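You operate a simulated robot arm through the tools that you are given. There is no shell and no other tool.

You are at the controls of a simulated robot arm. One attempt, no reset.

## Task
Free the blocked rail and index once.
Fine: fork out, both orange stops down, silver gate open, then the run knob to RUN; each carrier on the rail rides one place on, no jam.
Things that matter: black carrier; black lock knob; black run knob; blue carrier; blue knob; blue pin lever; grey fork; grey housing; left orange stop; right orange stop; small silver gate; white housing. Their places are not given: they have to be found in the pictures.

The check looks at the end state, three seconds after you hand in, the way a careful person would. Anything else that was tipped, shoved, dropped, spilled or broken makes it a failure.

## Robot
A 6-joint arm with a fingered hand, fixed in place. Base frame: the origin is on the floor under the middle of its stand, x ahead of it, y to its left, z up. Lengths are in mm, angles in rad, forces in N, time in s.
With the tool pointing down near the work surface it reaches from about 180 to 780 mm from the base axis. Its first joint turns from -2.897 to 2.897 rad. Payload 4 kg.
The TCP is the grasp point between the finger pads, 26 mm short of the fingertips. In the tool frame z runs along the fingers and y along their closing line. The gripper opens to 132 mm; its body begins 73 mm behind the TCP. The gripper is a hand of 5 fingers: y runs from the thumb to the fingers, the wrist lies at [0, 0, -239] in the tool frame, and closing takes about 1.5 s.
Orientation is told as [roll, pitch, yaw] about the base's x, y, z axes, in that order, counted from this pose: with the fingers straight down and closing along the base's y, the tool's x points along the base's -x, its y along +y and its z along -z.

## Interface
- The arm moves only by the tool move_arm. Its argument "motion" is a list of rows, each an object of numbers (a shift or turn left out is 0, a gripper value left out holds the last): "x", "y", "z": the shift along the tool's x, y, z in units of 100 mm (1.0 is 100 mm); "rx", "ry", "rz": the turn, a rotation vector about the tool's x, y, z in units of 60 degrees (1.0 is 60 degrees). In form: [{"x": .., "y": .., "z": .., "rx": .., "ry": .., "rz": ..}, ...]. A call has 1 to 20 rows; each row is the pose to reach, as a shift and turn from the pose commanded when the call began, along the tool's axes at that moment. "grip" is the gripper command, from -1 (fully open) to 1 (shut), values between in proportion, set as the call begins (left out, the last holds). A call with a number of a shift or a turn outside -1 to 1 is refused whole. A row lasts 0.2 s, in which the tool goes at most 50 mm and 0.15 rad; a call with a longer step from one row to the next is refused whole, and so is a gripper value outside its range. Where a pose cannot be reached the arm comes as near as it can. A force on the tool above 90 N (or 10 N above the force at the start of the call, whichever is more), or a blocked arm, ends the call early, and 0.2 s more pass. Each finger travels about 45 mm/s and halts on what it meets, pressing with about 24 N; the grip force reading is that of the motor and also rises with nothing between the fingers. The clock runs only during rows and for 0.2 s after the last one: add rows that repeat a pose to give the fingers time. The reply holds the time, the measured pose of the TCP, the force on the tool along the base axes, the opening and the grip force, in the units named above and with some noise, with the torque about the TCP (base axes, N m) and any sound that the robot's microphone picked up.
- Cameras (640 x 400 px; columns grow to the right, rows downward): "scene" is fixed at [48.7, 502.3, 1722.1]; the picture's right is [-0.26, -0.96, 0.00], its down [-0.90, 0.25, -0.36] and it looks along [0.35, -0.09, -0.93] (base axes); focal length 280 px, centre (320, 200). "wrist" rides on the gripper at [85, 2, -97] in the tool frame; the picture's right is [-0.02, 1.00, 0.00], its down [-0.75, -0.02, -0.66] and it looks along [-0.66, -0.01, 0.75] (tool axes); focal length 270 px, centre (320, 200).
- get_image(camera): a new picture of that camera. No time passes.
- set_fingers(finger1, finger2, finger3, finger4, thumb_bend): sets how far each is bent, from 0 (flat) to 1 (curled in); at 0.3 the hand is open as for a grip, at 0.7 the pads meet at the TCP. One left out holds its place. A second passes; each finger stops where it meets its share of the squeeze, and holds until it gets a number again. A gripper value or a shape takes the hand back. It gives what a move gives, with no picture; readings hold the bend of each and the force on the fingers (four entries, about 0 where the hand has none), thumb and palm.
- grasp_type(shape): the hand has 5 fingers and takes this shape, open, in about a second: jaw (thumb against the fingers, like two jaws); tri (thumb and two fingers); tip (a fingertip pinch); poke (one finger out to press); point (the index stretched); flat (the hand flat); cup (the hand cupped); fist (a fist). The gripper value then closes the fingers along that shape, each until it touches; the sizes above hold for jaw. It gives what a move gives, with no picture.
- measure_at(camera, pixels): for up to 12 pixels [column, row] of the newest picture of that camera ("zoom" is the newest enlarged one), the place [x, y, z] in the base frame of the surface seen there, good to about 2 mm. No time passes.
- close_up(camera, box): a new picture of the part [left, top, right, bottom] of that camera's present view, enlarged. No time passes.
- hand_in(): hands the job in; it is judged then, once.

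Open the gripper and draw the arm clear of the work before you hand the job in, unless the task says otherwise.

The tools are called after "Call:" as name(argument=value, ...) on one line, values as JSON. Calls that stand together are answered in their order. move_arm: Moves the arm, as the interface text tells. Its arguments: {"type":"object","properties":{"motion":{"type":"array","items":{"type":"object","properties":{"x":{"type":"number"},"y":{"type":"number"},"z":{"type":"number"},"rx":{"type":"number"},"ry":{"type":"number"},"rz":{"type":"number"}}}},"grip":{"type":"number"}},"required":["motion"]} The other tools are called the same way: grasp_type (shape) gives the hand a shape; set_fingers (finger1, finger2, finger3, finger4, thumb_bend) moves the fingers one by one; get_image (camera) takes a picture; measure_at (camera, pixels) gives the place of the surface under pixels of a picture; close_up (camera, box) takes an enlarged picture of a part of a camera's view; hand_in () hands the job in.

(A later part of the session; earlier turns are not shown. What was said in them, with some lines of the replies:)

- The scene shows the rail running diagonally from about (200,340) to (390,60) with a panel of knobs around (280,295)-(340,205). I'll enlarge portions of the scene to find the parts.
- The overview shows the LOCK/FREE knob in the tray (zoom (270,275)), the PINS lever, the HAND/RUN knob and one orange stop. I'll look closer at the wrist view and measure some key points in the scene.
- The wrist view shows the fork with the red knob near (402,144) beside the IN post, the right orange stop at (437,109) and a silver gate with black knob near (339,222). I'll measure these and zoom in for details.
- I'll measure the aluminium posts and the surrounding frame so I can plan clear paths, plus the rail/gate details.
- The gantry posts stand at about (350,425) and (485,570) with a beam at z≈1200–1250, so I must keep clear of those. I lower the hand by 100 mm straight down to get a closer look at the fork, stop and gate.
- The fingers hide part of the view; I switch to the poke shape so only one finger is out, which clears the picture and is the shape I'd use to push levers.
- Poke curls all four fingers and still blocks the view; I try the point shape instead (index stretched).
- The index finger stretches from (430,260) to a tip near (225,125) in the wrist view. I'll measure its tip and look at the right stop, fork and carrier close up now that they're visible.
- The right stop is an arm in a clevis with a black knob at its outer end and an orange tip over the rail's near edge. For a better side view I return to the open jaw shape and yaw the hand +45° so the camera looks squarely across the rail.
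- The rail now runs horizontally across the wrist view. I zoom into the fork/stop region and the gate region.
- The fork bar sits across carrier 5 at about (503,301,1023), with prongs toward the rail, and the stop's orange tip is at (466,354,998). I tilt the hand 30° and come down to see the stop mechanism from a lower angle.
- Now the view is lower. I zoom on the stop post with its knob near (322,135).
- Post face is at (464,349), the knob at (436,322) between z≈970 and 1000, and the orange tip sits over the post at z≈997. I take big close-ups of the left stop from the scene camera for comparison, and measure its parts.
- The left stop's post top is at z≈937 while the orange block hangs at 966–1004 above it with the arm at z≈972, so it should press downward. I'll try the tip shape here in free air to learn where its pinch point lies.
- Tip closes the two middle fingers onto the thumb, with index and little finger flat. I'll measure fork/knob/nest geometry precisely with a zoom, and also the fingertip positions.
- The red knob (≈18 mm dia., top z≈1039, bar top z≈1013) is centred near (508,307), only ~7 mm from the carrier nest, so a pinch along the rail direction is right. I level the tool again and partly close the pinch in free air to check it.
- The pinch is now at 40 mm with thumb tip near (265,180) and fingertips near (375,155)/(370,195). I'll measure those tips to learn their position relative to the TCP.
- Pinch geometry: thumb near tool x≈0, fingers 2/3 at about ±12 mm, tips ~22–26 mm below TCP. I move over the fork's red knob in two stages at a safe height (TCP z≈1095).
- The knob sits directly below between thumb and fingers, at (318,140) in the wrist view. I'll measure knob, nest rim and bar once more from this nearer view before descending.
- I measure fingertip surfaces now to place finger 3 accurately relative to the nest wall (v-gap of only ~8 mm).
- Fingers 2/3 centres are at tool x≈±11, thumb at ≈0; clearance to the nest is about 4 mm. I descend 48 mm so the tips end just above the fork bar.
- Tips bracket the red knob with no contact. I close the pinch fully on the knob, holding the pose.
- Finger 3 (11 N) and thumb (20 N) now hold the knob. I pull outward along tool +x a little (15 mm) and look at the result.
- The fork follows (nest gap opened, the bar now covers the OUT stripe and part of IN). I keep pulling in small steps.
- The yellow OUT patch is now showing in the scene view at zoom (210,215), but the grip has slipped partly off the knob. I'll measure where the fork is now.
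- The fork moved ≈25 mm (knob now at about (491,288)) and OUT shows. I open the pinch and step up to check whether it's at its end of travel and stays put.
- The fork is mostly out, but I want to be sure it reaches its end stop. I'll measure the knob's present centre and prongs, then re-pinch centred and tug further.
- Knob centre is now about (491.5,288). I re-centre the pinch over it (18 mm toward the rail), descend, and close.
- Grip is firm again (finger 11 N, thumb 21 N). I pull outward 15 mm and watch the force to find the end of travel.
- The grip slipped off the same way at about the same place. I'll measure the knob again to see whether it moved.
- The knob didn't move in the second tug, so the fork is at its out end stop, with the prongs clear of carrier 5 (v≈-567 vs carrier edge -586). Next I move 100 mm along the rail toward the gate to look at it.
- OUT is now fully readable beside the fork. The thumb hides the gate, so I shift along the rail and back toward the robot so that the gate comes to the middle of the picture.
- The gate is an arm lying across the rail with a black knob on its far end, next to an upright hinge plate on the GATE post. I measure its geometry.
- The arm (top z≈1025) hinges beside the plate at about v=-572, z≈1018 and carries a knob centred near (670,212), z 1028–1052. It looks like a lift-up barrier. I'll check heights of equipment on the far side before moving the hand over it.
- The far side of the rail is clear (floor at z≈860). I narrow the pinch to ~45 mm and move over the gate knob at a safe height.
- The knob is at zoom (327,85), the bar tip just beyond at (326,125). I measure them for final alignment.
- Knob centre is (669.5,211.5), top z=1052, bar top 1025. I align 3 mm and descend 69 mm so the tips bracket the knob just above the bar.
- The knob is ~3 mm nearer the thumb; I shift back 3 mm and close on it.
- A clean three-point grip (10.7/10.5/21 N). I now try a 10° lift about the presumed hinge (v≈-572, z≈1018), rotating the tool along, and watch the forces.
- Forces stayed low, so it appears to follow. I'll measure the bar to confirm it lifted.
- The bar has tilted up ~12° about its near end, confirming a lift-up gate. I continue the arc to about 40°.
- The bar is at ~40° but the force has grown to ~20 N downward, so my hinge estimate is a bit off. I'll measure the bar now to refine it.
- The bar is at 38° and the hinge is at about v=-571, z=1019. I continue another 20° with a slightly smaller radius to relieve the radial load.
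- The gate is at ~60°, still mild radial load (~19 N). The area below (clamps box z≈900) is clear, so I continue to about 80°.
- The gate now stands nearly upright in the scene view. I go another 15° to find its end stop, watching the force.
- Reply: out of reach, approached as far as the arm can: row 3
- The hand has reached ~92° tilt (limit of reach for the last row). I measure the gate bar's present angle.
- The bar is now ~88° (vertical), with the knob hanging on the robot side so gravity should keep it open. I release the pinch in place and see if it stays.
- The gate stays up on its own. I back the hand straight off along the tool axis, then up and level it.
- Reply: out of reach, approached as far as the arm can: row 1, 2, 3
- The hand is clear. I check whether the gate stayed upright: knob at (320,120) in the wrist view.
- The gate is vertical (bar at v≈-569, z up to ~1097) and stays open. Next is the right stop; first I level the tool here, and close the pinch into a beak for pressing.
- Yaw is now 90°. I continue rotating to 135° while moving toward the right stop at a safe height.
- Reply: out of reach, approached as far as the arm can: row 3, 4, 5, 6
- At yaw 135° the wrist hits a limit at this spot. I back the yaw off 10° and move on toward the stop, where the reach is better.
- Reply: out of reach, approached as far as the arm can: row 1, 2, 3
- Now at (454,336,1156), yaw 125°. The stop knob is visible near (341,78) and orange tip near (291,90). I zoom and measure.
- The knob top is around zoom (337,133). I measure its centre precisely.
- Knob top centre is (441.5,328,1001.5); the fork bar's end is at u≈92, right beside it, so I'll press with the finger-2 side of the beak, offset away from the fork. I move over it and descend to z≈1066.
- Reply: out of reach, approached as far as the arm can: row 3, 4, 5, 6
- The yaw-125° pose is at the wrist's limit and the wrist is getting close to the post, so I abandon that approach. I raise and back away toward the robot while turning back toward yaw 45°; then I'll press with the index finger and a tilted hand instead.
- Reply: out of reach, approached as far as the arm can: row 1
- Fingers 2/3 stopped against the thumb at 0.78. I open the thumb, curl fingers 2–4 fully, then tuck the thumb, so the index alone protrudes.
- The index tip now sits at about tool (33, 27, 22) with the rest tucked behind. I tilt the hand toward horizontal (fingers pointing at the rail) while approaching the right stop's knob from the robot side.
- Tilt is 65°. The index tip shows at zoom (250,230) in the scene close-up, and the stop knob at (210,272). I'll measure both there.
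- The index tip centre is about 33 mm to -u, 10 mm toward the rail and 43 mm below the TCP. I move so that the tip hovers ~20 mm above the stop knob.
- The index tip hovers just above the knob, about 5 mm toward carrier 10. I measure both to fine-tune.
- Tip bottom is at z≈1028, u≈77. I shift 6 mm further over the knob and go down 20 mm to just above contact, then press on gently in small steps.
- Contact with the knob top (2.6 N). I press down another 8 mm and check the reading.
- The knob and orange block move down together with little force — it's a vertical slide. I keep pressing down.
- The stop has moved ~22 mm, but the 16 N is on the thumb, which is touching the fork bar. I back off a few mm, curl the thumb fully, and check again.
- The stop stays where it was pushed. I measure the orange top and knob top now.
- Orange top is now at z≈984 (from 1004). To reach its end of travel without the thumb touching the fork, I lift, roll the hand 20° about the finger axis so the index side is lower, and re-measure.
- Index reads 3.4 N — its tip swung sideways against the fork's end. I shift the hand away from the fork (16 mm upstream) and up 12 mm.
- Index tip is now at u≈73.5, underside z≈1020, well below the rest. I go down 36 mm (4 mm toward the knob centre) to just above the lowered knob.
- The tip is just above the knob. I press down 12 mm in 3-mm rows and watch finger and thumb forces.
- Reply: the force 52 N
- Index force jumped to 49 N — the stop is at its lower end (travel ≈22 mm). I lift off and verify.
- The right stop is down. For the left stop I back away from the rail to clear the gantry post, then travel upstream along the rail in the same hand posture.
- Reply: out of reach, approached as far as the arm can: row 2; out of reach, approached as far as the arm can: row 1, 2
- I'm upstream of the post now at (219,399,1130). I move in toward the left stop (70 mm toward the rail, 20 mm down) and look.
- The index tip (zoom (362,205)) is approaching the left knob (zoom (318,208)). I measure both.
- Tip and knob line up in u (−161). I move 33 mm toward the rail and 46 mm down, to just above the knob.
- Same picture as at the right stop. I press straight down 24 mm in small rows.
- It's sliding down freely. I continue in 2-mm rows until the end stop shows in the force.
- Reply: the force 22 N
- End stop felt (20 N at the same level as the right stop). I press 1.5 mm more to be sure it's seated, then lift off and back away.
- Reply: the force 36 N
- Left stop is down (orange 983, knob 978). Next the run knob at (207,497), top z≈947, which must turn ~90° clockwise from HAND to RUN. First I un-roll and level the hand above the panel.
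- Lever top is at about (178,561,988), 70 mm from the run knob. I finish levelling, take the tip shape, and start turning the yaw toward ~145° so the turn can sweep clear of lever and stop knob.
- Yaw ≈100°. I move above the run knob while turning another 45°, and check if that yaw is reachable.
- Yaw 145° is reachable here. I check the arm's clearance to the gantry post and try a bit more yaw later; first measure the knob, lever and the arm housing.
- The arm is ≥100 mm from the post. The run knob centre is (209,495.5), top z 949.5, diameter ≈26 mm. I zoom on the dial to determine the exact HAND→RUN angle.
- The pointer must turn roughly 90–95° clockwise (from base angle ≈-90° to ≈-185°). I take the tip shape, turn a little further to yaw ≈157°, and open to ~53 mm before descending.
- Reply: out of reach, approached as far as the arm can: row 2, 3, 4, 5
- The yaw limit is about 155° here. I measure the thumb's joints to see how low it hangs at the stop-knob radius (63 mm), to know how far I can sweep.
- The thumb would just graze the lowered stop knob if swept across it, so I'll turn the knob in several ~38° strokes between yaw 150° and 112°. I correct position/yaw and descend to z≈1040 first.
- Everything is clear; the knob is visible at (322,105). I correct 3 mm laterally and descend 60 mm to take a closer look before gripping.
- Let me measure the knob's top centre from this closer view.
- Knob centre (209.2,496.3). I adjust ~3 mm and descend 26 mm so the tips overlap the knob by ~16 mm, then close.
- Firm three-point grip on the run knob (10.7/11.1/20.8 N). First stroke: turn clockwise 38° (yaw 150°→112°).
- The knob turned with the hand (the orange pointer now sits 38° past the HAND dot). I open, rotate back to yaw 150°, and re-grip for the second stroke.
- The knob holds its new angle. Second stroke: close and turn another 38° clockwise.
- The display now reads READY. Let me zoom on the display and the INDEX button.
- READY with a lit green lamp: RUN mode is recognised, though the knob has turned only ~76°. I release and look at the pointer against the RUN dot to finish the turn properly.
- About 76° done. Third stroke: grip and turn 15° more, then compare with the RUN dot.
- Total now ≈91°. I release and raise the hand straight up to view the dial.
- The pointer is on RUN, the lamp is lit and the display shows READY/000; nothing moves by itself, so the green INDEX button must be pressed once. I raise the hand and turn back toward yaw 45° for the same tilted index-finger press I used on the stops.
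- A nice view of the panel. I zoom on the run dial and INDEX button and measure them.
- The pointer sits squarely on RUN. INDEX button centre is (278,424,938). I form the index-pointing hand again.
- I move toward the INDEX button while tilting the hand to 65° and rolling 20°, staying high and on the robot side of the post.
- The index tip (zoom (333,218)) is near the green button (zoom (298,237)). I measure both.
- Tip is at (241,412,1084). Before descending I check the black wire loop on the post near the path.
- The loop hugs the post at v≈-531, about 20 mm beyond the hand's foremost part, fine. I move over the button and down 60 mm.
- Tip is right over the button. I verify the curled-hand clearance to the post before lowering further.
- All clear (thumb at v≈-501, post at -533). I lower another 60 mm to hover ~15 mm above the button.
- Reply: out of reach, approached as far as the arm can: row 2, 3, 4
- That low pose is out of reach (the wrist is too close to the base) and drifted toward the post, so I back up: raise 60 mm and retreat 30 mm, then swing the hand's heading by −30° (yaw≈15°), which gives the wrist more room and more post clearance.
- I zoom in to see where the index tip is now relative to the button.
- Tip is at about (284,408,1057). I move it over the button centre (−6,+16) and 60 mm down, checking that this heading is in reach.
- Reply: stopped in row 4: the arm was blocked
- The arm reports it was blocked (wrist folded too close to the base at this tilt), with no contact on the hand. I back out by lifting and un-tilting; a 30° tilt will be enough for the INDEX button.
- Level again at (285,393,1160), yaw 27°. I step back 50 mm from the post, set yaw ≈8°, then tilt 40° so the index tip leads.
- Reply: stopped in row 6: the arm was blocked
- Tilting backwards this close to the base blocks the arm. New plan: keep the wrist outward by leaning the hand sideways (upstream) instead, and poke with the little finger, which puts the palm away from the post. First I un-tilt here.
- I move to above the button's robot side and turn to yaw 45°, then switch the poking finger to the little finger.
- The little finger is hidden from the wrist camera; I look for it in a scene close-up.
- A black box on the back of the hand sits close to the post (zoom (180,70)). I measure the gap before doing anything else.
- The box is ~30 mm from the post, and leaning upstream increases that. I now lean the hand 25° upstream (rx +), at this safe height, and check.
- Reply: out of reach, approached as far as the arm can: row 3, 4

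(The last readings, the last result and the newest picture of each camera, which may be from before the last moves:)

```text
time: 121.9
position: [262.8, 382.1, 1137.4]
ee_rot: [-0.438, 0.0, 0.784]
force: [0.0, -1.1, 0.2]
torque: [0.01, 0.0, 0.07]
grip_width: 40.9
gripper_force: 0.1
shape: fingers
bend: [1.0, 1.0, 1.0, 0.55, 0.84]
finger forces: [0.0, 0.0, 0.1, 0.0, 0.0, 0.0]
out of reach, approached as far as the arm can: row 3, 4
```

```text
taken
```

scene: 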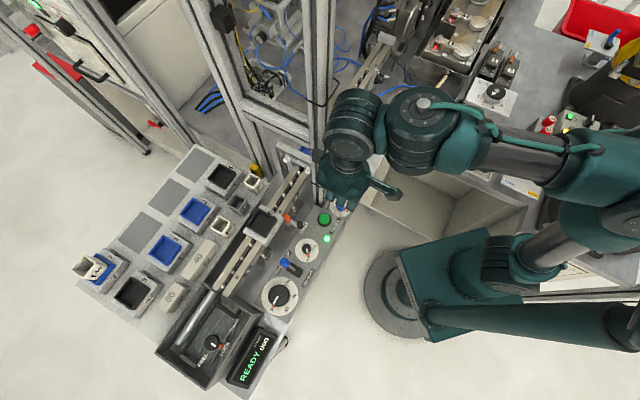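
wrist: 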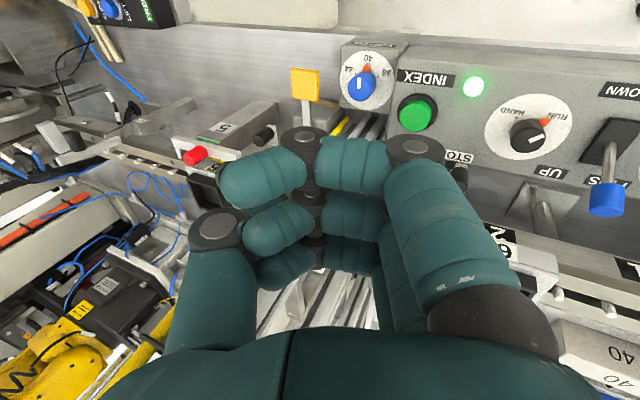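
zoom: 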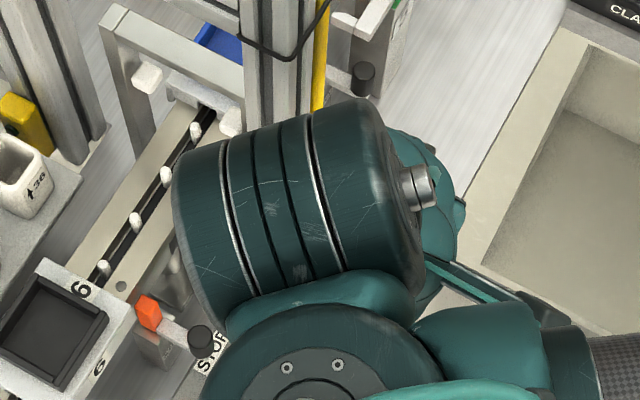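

The lean is also limited. Better idea: the thumb as poker with yaw ≈90°, which puts the box and palm away from the post. I un-lean while backing 30 mm toward the robot, then turn to yaw 90°.

Call:
move_arm(motion=[{"x": 0.1, "rx": -0.1}, {"x": 0.2, "rx": -0.2}, {"x": 0.3, "rx": -0.3}, {"x": 0.3, "rx": -0.417}])

Call:
move_arm(motion=[{"rz": -0.125}, {"rz": -0.25}, {"rz": -0.375}, {"rz": -0.5}, {"rz": -0.625}, {"rz": -0.75}])

Call:
set_fingers(thumb_bend=0.3)

Call:
set_fingers(finger1=1.0, finger2=1.0, finger3=1.0, finger4=1.0, thumb_bend=0.5)

Call:
get_image(camera="wrist")

Call:
get_image(camera="scene")

```text
time: 122.9
position: [241.5, 361.0, 1137.3]
ee_rot: [-0.001, 0.002, 0.784]
force: [0.6, -0.4, -0.7]
torque: [0.02, 0.0, -0.02]
grip_width: 41.0
gripper_force: 0.1
shape: fingers
bend: [1.0, 1.0, 1.0, 0.55, 0.84]
finger forces: [0.1, 0.1, 0.0, 0.0, 0.0, 0.0]
```

```text
time: 124.3
position: [242.6, 363.3, 1138.2]
ee_rot: [0.001, 0.004, 1.572]
force: [0.9, -0.3, 0.7]
torque: [0.01, -0.03, 0.0]
grip_width: 41.0
gripper_force: 0.1
shape: fingers
bend: [1.0, 1.0, 1.0, 0.55, 0.84]
finger forces: [0.0, 0.0, 0.0, 0.0, 0.0, 0.0]
```

```text
time: 125.3
position: [240.4, 362.7, 1138.5]
ee_rot: [0.0, 0.003, 1.57]
force: [0.6, 0.1, 0.6]
torque: [0.02, 0.0, 0.0]
grip_width: 64.5
gripper_force: 0.0
shape: fingers
bend: [1.0, 1.0, 1.0, 0.55, 0.3]
finger forces: [0.1, 0.0, 0.0, 0.1, 0.0, 0.0]
```

```text
time: 126.3
position: [242.7, 362.5, 1138.2]
ee_rot: [0.0, 0.005, 1.571]
force: [-0.4, -0.2, 0.6]
torque: [0.03, -0.06, 0.0]
grip_width: 52.9
gripper_force: 0.1
shape: fingers
bend: [1.0, 1.0, 1.0, 1.0, 0.5]
finger forces: [0.1, 0.0, 0.0, 0.0, 0.0, 0.1]
```

```text
taken
```

wrist: 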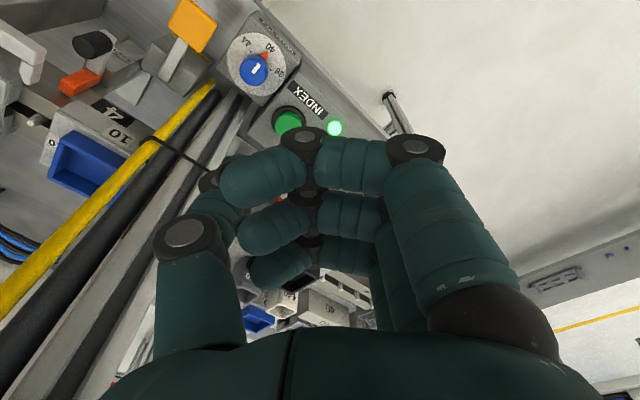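

```text
taken
```

scene: 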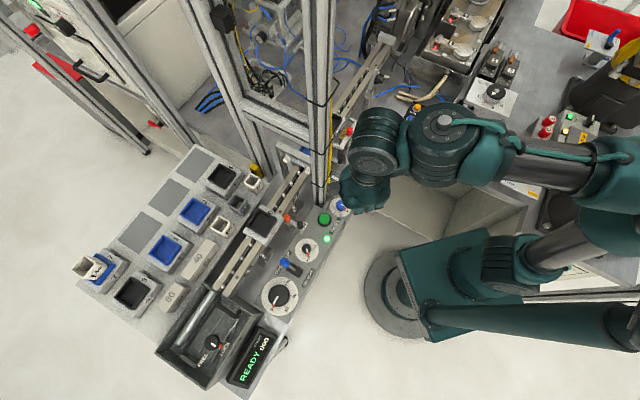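

I measure the curled knuckles and the thumb to know what's lowest in this posture.

Call:
measure_at(camera="wrist", pixels=[[303, 133], [415, 142], [240, 180], [345, 140], [270, 155], [185, 232], [213, 178], [208, 185], [240, 215], [235, 205], [288, 120], [222, 200]])

Call:
close_up(camera="wrist", box=[150, 90, 350, 250])

```text
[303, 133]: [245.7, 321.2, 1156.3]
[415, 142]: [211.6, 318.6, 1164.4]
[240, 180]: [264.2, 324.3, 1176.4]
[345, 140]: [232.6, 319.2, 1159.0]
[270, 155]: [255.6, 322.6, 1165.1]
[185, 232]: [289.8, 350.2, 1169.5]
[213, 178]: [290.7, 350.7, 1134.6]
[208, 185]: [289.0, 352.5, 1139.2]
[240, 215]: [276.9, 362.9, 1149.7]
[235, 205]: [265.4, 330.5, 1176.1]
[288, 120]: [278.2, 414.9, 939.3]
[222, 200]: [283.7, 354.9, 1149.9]
```

```text
2.50 times, centred on (250, 170) of wrist
```

zoom: 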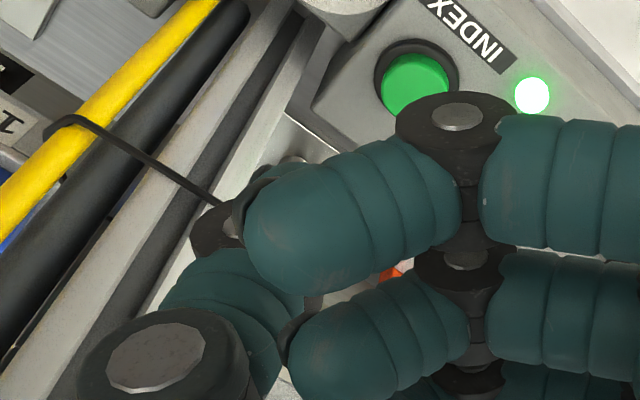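

The curled fingers' lowest point is about 10 mm above TCP level, while the thumb tip extends ~33 mm below it, so the thumb is a good poker. I flatten the index so the camera can see the thumb tip.

Call:
set_fingers(finger1=0.0)

Call:
get_image(camera="wrist")

Call:
close_up(camera="wrist", box=[150, 90, 350, 250])

```text
time: 127.3
position: [241.5, 362.0, 1137.2]
ee_rot: [0.001, 0.005, 1.572]
force: [-0.6, 0.0, 0.1]
torque: [0.0, 0.02, -0.03]
grip_width: 137.6
gripper_force: 0.0
shape: fingers
bend: [0.0, 1.0, 1.0, 1.0, 0.5]
finger forces: [0.1, 0.1, 0.0, 0.0, 0.1, 0.0]
```

```text
taken
```

wrist: 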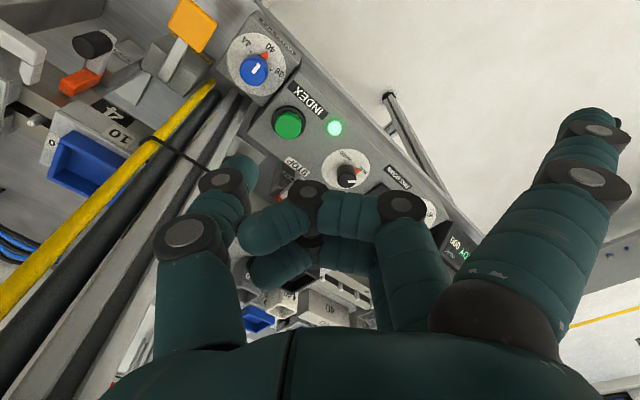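

```text
2.50 times, centred on (250, 170) of wrist
```

zoom: 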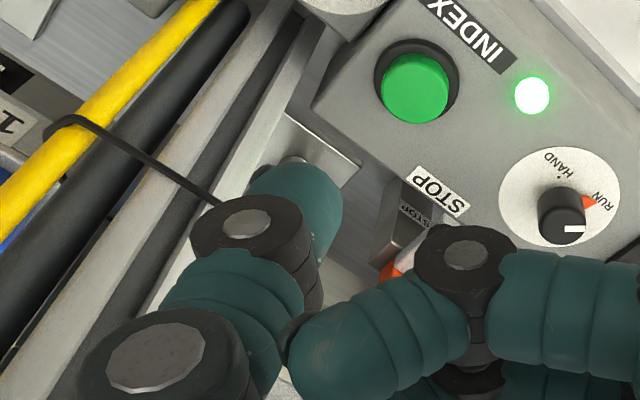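

Now the thumb tip is visible at zoom (305,200). I measure it.

Call:
measure_at(camera="zoom", pixels=[[305, 180], [325, 195], [315, 215], [290, 185], [328, 210], [300, 172], [250, 220], [415, 90]])

```text
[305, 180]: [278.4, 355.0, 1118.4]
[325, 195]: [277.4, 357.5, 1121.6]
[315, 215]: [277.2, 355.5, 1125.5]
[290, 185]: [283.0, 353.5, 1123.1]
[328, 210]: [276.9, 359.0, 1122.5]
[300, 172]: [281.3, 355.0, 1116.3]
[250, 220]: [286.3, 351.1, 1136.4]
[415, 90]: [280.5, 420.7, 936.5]
```

The thumb tip is 38 mm toward +x and ~26 mm below the TCP, so TCP must go to about (240,425). I move there and lower to z≈1040 first.

Call:
move_arm(motion=[{"x": -0.2, "z": 0.1}, {"x": -0.4, "y": 0.01, "z": 0.35}, {"x": -0.55, "y": 0.015, "z": 0.65}, {"x": -0.63, "y": 0.015, "z": 0.97}])

Call:
get_image(camera="wrist")

Call:
close_up(camera="wrist", box=[170, 90, 370, 250])

Call:
get_image(camera="scene")

```text
time: 128.3
position: [240.6, 425.6, 1042.5]
ee_rot: [0.0, 0.001, 1.572]
force: [0.0, 0.2, 0.2]
torque: [0.0, -0.01, 0.0]
grip_width: 137.2
gripper_force: 0.0
shape: fingers
bend: [0.0, 1.0, 1.0, 1.0, 0.5]
finger forces: [0.0, 0.0, 0.0, 0.1, 0.0, 0.1]
```

```text
taken
```

wrist: 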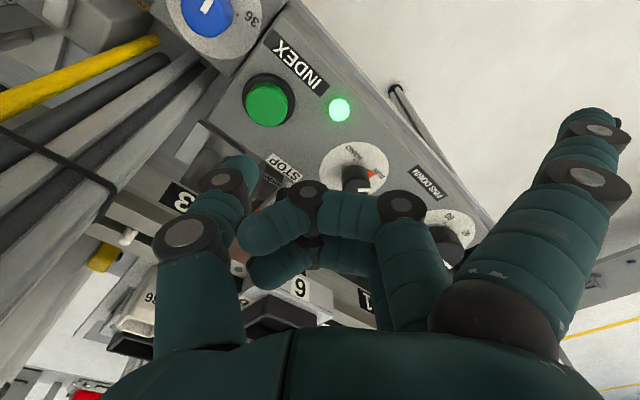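

```text
2.50 times, centred on (270, 170) of wrist
```

zoom: 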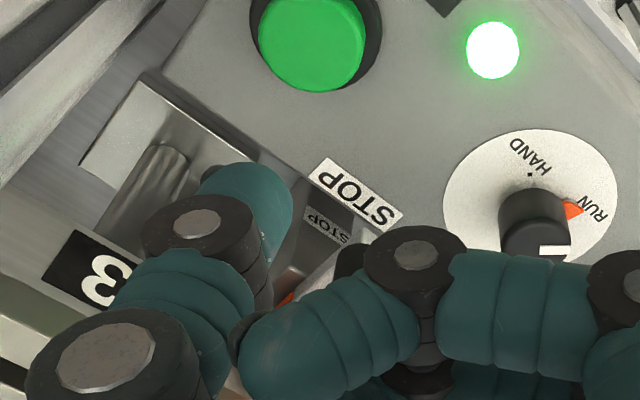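

```text
taken
```

scene: 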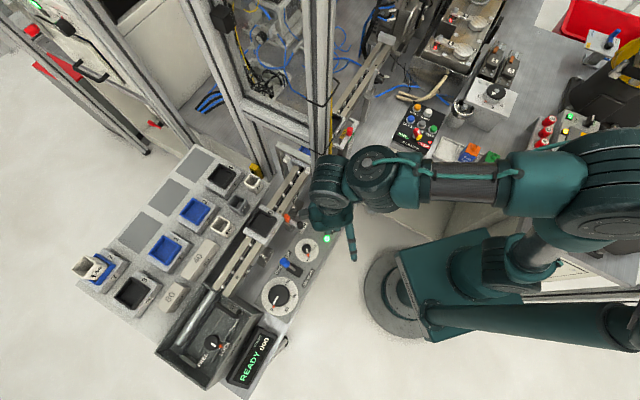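

I measure the thumb tip and the button once more from here.

Call:
measure_at(camera="zoom", pixels=[[250, 172], [280, 195], [265, 185], [240, 175], [310, 35], [290, 60], [340, 40], [285, 215]])

```text
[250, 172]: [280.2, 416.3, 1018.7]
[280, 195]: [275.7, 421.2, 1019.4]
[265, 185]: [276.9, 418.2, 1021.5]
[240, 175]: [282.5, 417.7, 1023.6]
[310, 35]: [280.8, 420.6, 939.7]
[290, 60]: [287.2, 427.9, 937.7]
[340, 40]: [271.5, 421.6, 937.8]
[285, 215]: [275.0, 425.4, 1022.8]
```

The thumb tip is right above the button centre. I lower 64 mm to hover ~12 mm over it.

Call:
move_arm(motion=[{"z": 0.2}, {"z": 0.4}, {"z": 0.55}, {"z": 0.64}])

Call:
get_image(camera="wrist")

Call:
close_up(camera="wrist", box=[170, 90, 370, 250])

Call:
close_up(camera="scene", box=[270, 160, 390, 260])

```text
time: 129.3
position: [241.1, 424.9, 975.9]
ee_rot: [-0.002, 0.006, 1.571]
force: [-0.3, 0.3, 0.0]
torque: [-0.01, -0.02, -0.02]
grip_width: 137.2
gripper_force: 0.1
shape: fingers
bend: [0.0, 1.0, 1.0, 1.0, 0.5]
finger forces: [0.0, 0.1, 0.1, 0.0, 0.1, 0.1]
```

```text
taken
```

wrist: 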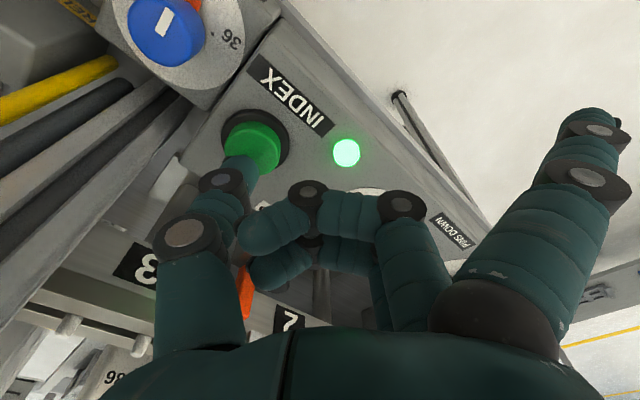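

```text
2.50 times, centred on (270, 170) of wrist
```

zoom: 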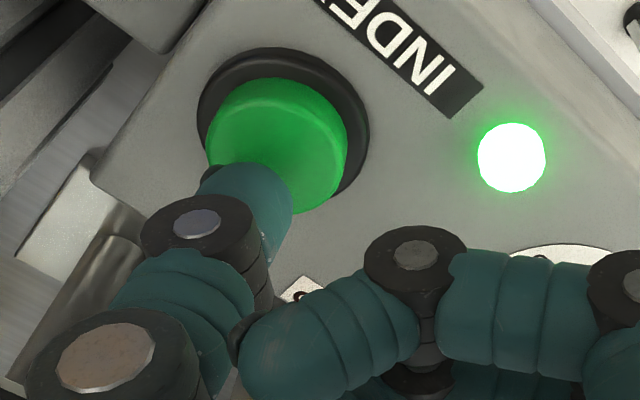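

```text
4.00 times, centred on (330, 210) of scene
```

zoom: 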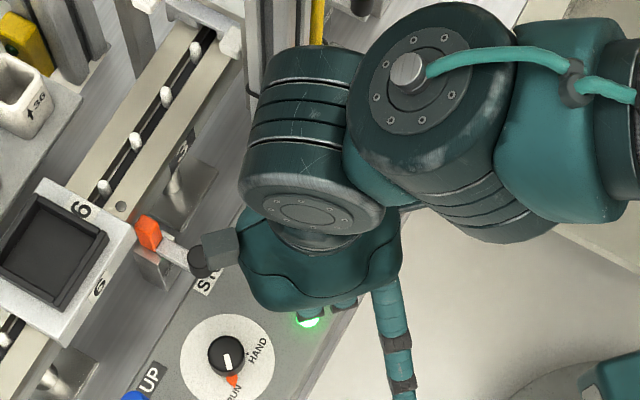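

The thumb is over the button. Before pressing, a last check of the gate, fork and stops in the scene view.

Call:
close_up(camera="scene", box=[320, 20, 440, 180])

Call:
close_up(camera="scene", box=[150, 180, 310, 390])

```text
2.50 times, centred on (380, 100) of scene
```

zoom: 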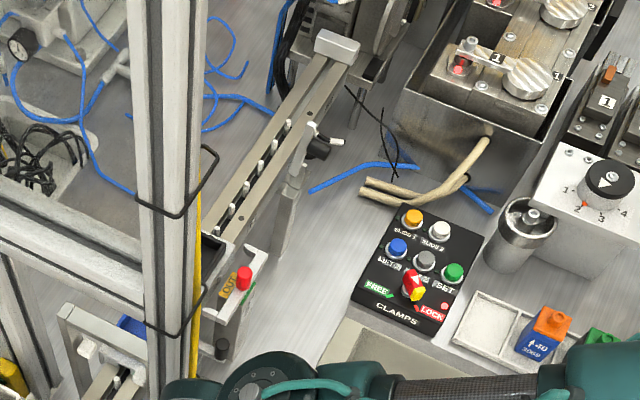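

```text
1.90 times, centred on (230, 285) of scene
```

zoom: 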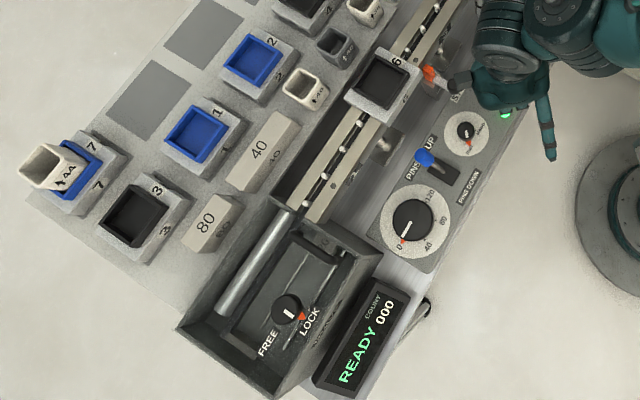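

All set: gate up, fork OUT, stops down, READY/000. I press the INDEX button once: down 16 mm in small rows and straight back up.

Call:
move_arm(motion=[{"z": 0.05}, {"z": 0.09}, {"z": 0.12}, {"z": 0.14}, {"z": 0.16}])

Call:
close_up(camera="scene", box=[150, 180, 310, 390])

Call:
get_image(camera="wrist")

```text
time: 130.5
position: [241.6, 424.5, 962.9]
ee_rot: [0.0, 0.001, 1.57]
force: [-1.7, -3.7, 16.4]
torque: [-0.11, -0.79, -0.19]
grip_width: 138.0
gripper_force: 8.6
shape: fingers
bend: [0.0, 1.0, 1.0, 1.0, 0.5]
finger forces: [0.0, 0.0, 0.1, 0.1, 16.4, 0.1]
heard: click
```

```text
1.90 times, centred on (230, 285) of scene
```

zoom: 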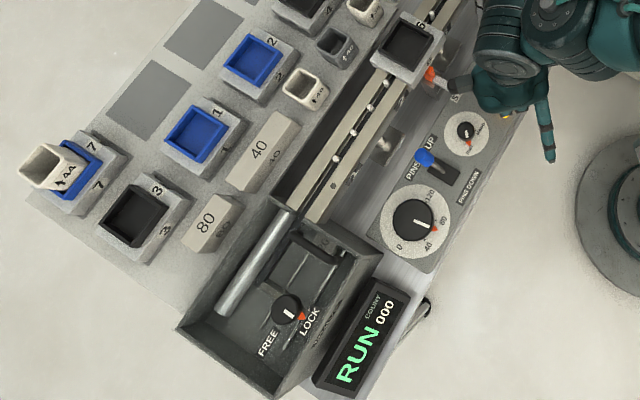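

```text
taken
```

wrist: 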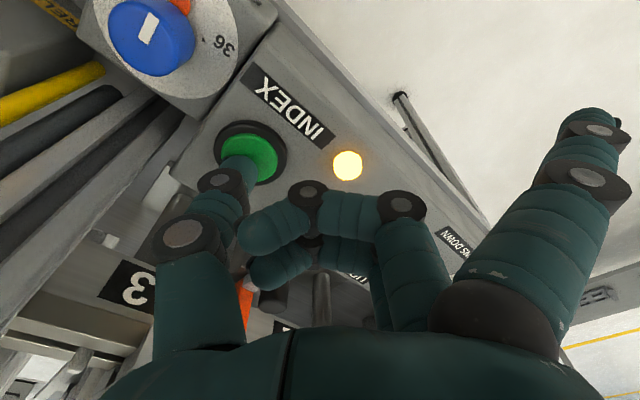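

A click — the display shows RUN, the dial is turning and carrier 6 is moving. I lift the thumb straight off the button.

Call:
move_arm(motion=[{"z": -0.1}, {"z": -0.3}, {"z": -0.6}, {"z": -0.9}])

Call:
get_image(camera="scene")

Call:
close_up(camera="scene", box=[150, 180, 310, 390])

```text
time: 131.5
position: [243.5, 425.4, 1050.7]
ee_rot: [-0.001, 0.005, 1.57]
force: [0.0, -0.5, 0.2]
torque: [-0.01, 0.02, -0.02]
grip_width: 137.2
gripper_force: 0.1
shape: fingers
bend: [0.0, 1.0, 1.0, 1.0, 0.5]
finger forces: [0.0, 0.0, 0.0, 0.0, 0.1, 0.1]
```

```text
taken
```

scene: 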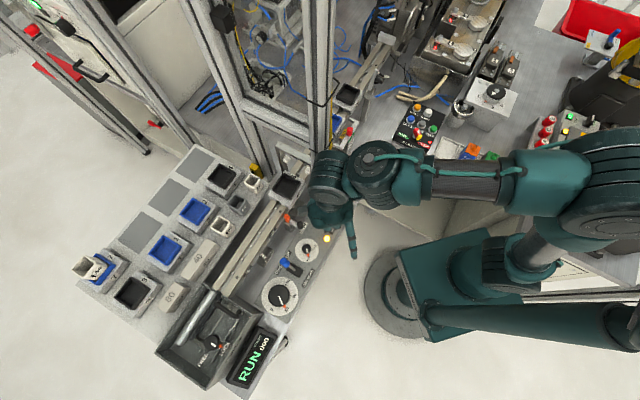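

```text
1.90 times, centred on (230, 285) of scene
```

zoom: 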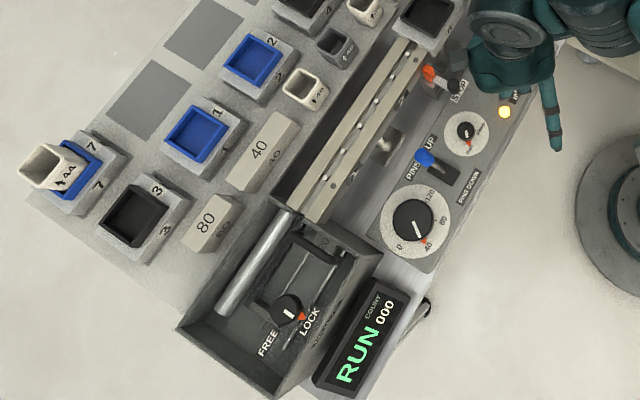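

Carriers have advanced and the drive is on its way back. I raise the hand further and move it away from the work while the cycle finishes.

Call:
move_arm(motion=[{"z": -0.25, "x": 0.1}, {"z": -0.5, "x": 0.25}, {"z": -0.75, "x": 0.45}, {"z": -0.95, "x": 0.65}])

Call:
move_arm(motion=[{"z": -0.3, "x": 0.1}, {"z": -0.6, "x": 0.2}, {"z": -0.9, "x": 0.3}])

Call:
get_image(camera="scene")

Call:
close_up(camera="scene", box=[150, 180, 310, 390])

Call:
close_up(camera="scene", box=[240, 40, 440, 230])

```text
time: 132.5
position: [242.5, 359.4, 1143.6]
ee_rot: [0.0, 0.004, 1.569]
force: [-0.2, -0.9, -0.1]
torque: [-0.01, -0.03, 0.01]
grip_width: 137.3
gripper_force: 0.1
shape: fingers
bend: [0.0, 1.0, 1.0, 1.0, 0.5]
finger forces: [0.0, 0.1, 0.0, 0.0, 0.0, 0.0]
```

```text
time: 133.3
position: [241.0, 328.4, 1236.2]
ee_rot: [0.002, 0.004, 1.571]
force: [0.4, -1.0, -0.1]
torque: [-0.01, -0.02, 0.01]
grip_width: 137.2
gripper_force: 0.1
shape: fingers
bend: [0.0, 1.0, 1.0, 1.0, 0.5]
finger forces: [0.0, 0.0, 0.1, 0.1, 0.0, 0.0]
```

```text
taken
```

scene: 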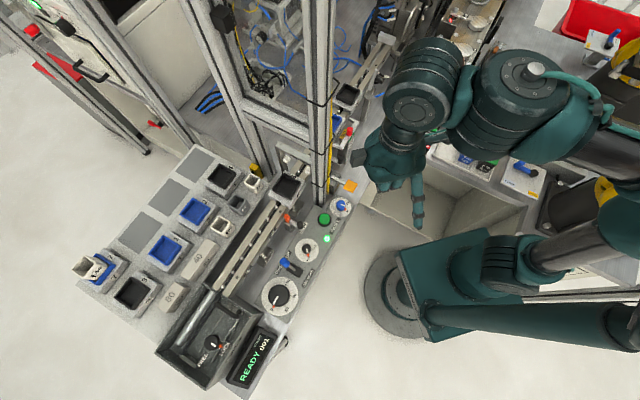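

```text
1.90 times, centred on (230, 285) of scene
```

zoom: 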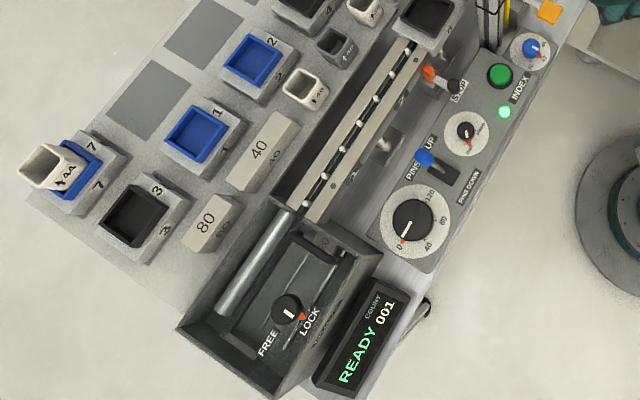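

```text
2.11 times, centred on (340, 135) of scene
```

zoom: 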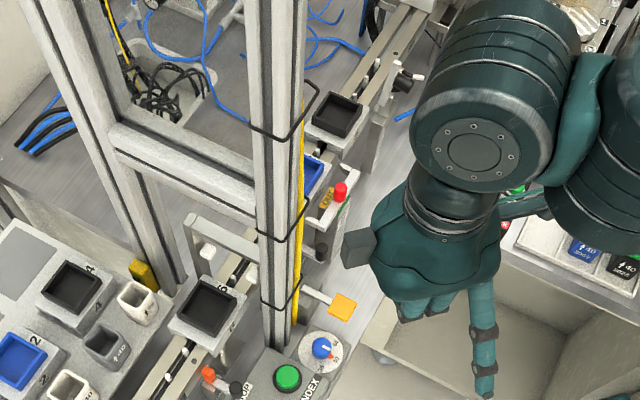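

READY, COUNT 001: carriers 6, 10 and 5 have each moved one place, no jam. I open the hand and draw the arm well clear.

Call:
grasp_type(shape="jaw")

Call:
move_arm(motion=[{"z": -0.1, "x": 0.3, "rz": 0.1}, {"z": -0.2, "x": 0.6, "rz": 0.2}, {"z": -0.3, "x": 0.9, "rz": 0.3}, {"z": -0.4, "x": 1.0, "rz": 0.42}, {"z": -0.5, "x": 1.0, "rz": 0.54}, {"z": -0.5, "x": 1.0, "rz": 0.66}], grip=-1.0)

Call:
get_image(camera="scene")

Call:
close_up(camera="scene", box=[230, 30, 430, 230])

Call:
get_image(camera="wrist")

```text
time: 134.2
position: [241.0, 328.3, 1237.3]
ee_rot: [0.001, 0.004, 1.571]
force: [0.1, 0.1, 0.0]
torque: [0.0, 0.01, 0.02]
grip_width: 132.0
gripper_force: 0.1
shape: jaw
bend: [0.3, 0.3, 0.3, 0.3, 0.3]
finger forces: [0.0, 0.0, 0.1, 0.1, 0.0, 0.0]
```

```text
time: 135.6
position: [241.1, 231.7, 1287.7]
ee_rot: [-0.002, 0.002, 0.875]
force: [-0.5, -0.4, -0.5]
torque: [0.0, 0.0, 0.0]
grip_width: 132.0
gripper_force: 0.0
shape: jaw
bend: [0.3, 0.3, 0.3, 0.3, 0.3]
finger forces: [0.0, 0.0, 0.0, 0.1, 0.1, 0.0]
```

```text
taken
```

scene: 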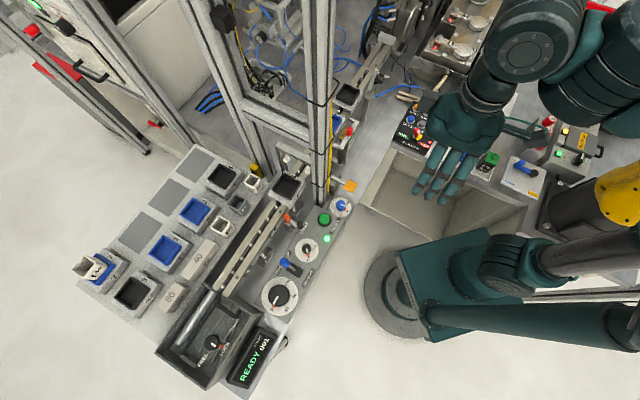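

```text
2.00 times, centred on (330, 130) of scene
```

zoom: 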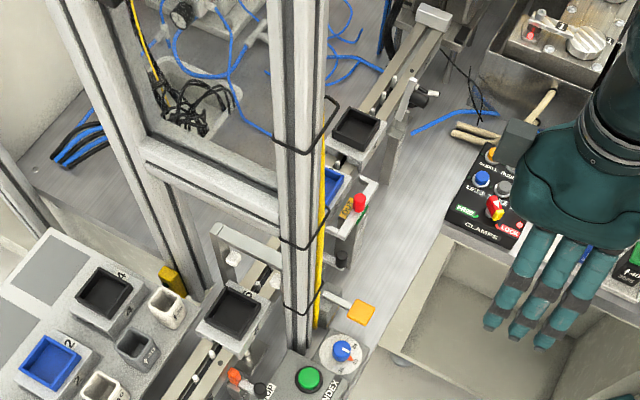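

```text
taken
```

wrist: 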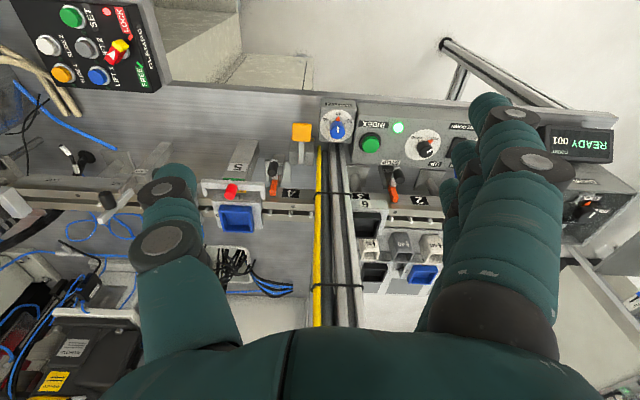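

The hand is open and clear. One last close look at stations, fork, stops, and gate.

Call:
close_up(camera="wrist", box=[200, 100, 460, 270])

Call:
close_up(camera="scene", box=[330, 30, 430, 130])

Call:
measure_at(camera="scene", pixels=[[286, 187], [347, 95], [290, 215], [335, 145]])

```text
2.35 times, centred on (330, 185) of wrist
```

zoom: 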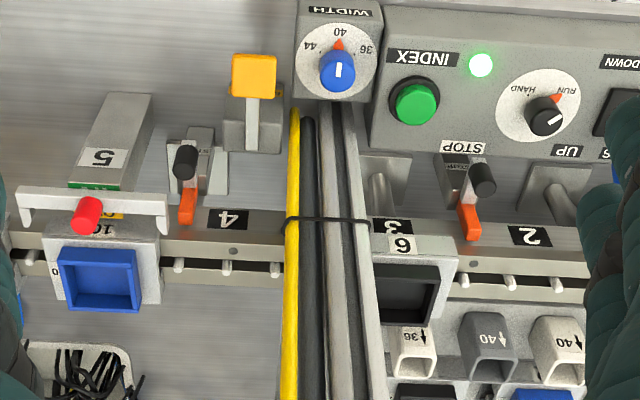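

```text
4.00 times, centred on (380, 80) of scene
```

zoom: 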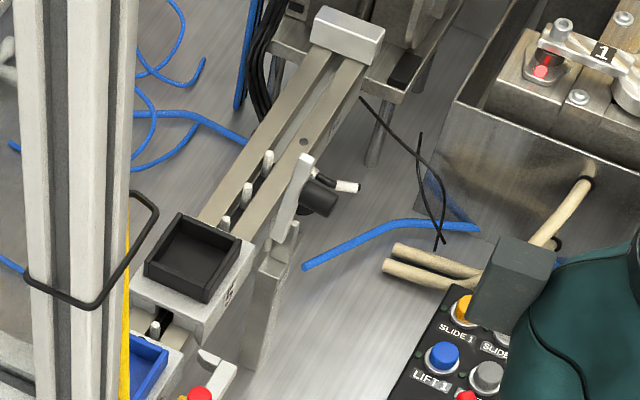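

```text
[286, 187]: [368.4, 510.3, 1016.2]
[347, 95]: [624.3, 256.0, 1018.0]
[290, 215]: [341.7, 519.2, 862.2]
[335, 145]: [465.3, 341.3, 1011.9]
```

Carrier 6 is at station 3, blue 10 at station 5, and black 5 at station 6. The fork is out, both stops are down, the gate is up, RUN is set, and the display shows READY 001. I hand the job in.

Call:
hand_in()

```text
The job is handed in.
```

The rail is freed and indexed once. The display reads READY with COUNT 001, and nothing jammed.

- **Fork:** pulled out to its end stop, with OUT showing.
- **Orange stops:** both pressed down to the end of their travel (about 22 mm).
- **Silver gate:** lifted upright; it stays open on its own.
- **Run knob:** turned from HAND to RUN.
- **INDEX button:** RUN alone did not move the carriers. The display went to READY and waited, so I pressed the green INDEX button once.

After the index, carrier 6 sits at station 3, blue carrier 10 at station 5 and black carrier 5 at station 6. Each had been one place back.

I left the drive lock knob, the pin lever and the width knob as they were. In the last pictures nothing else looks moved or tipped. The hand is open and the arm is clear of the work.
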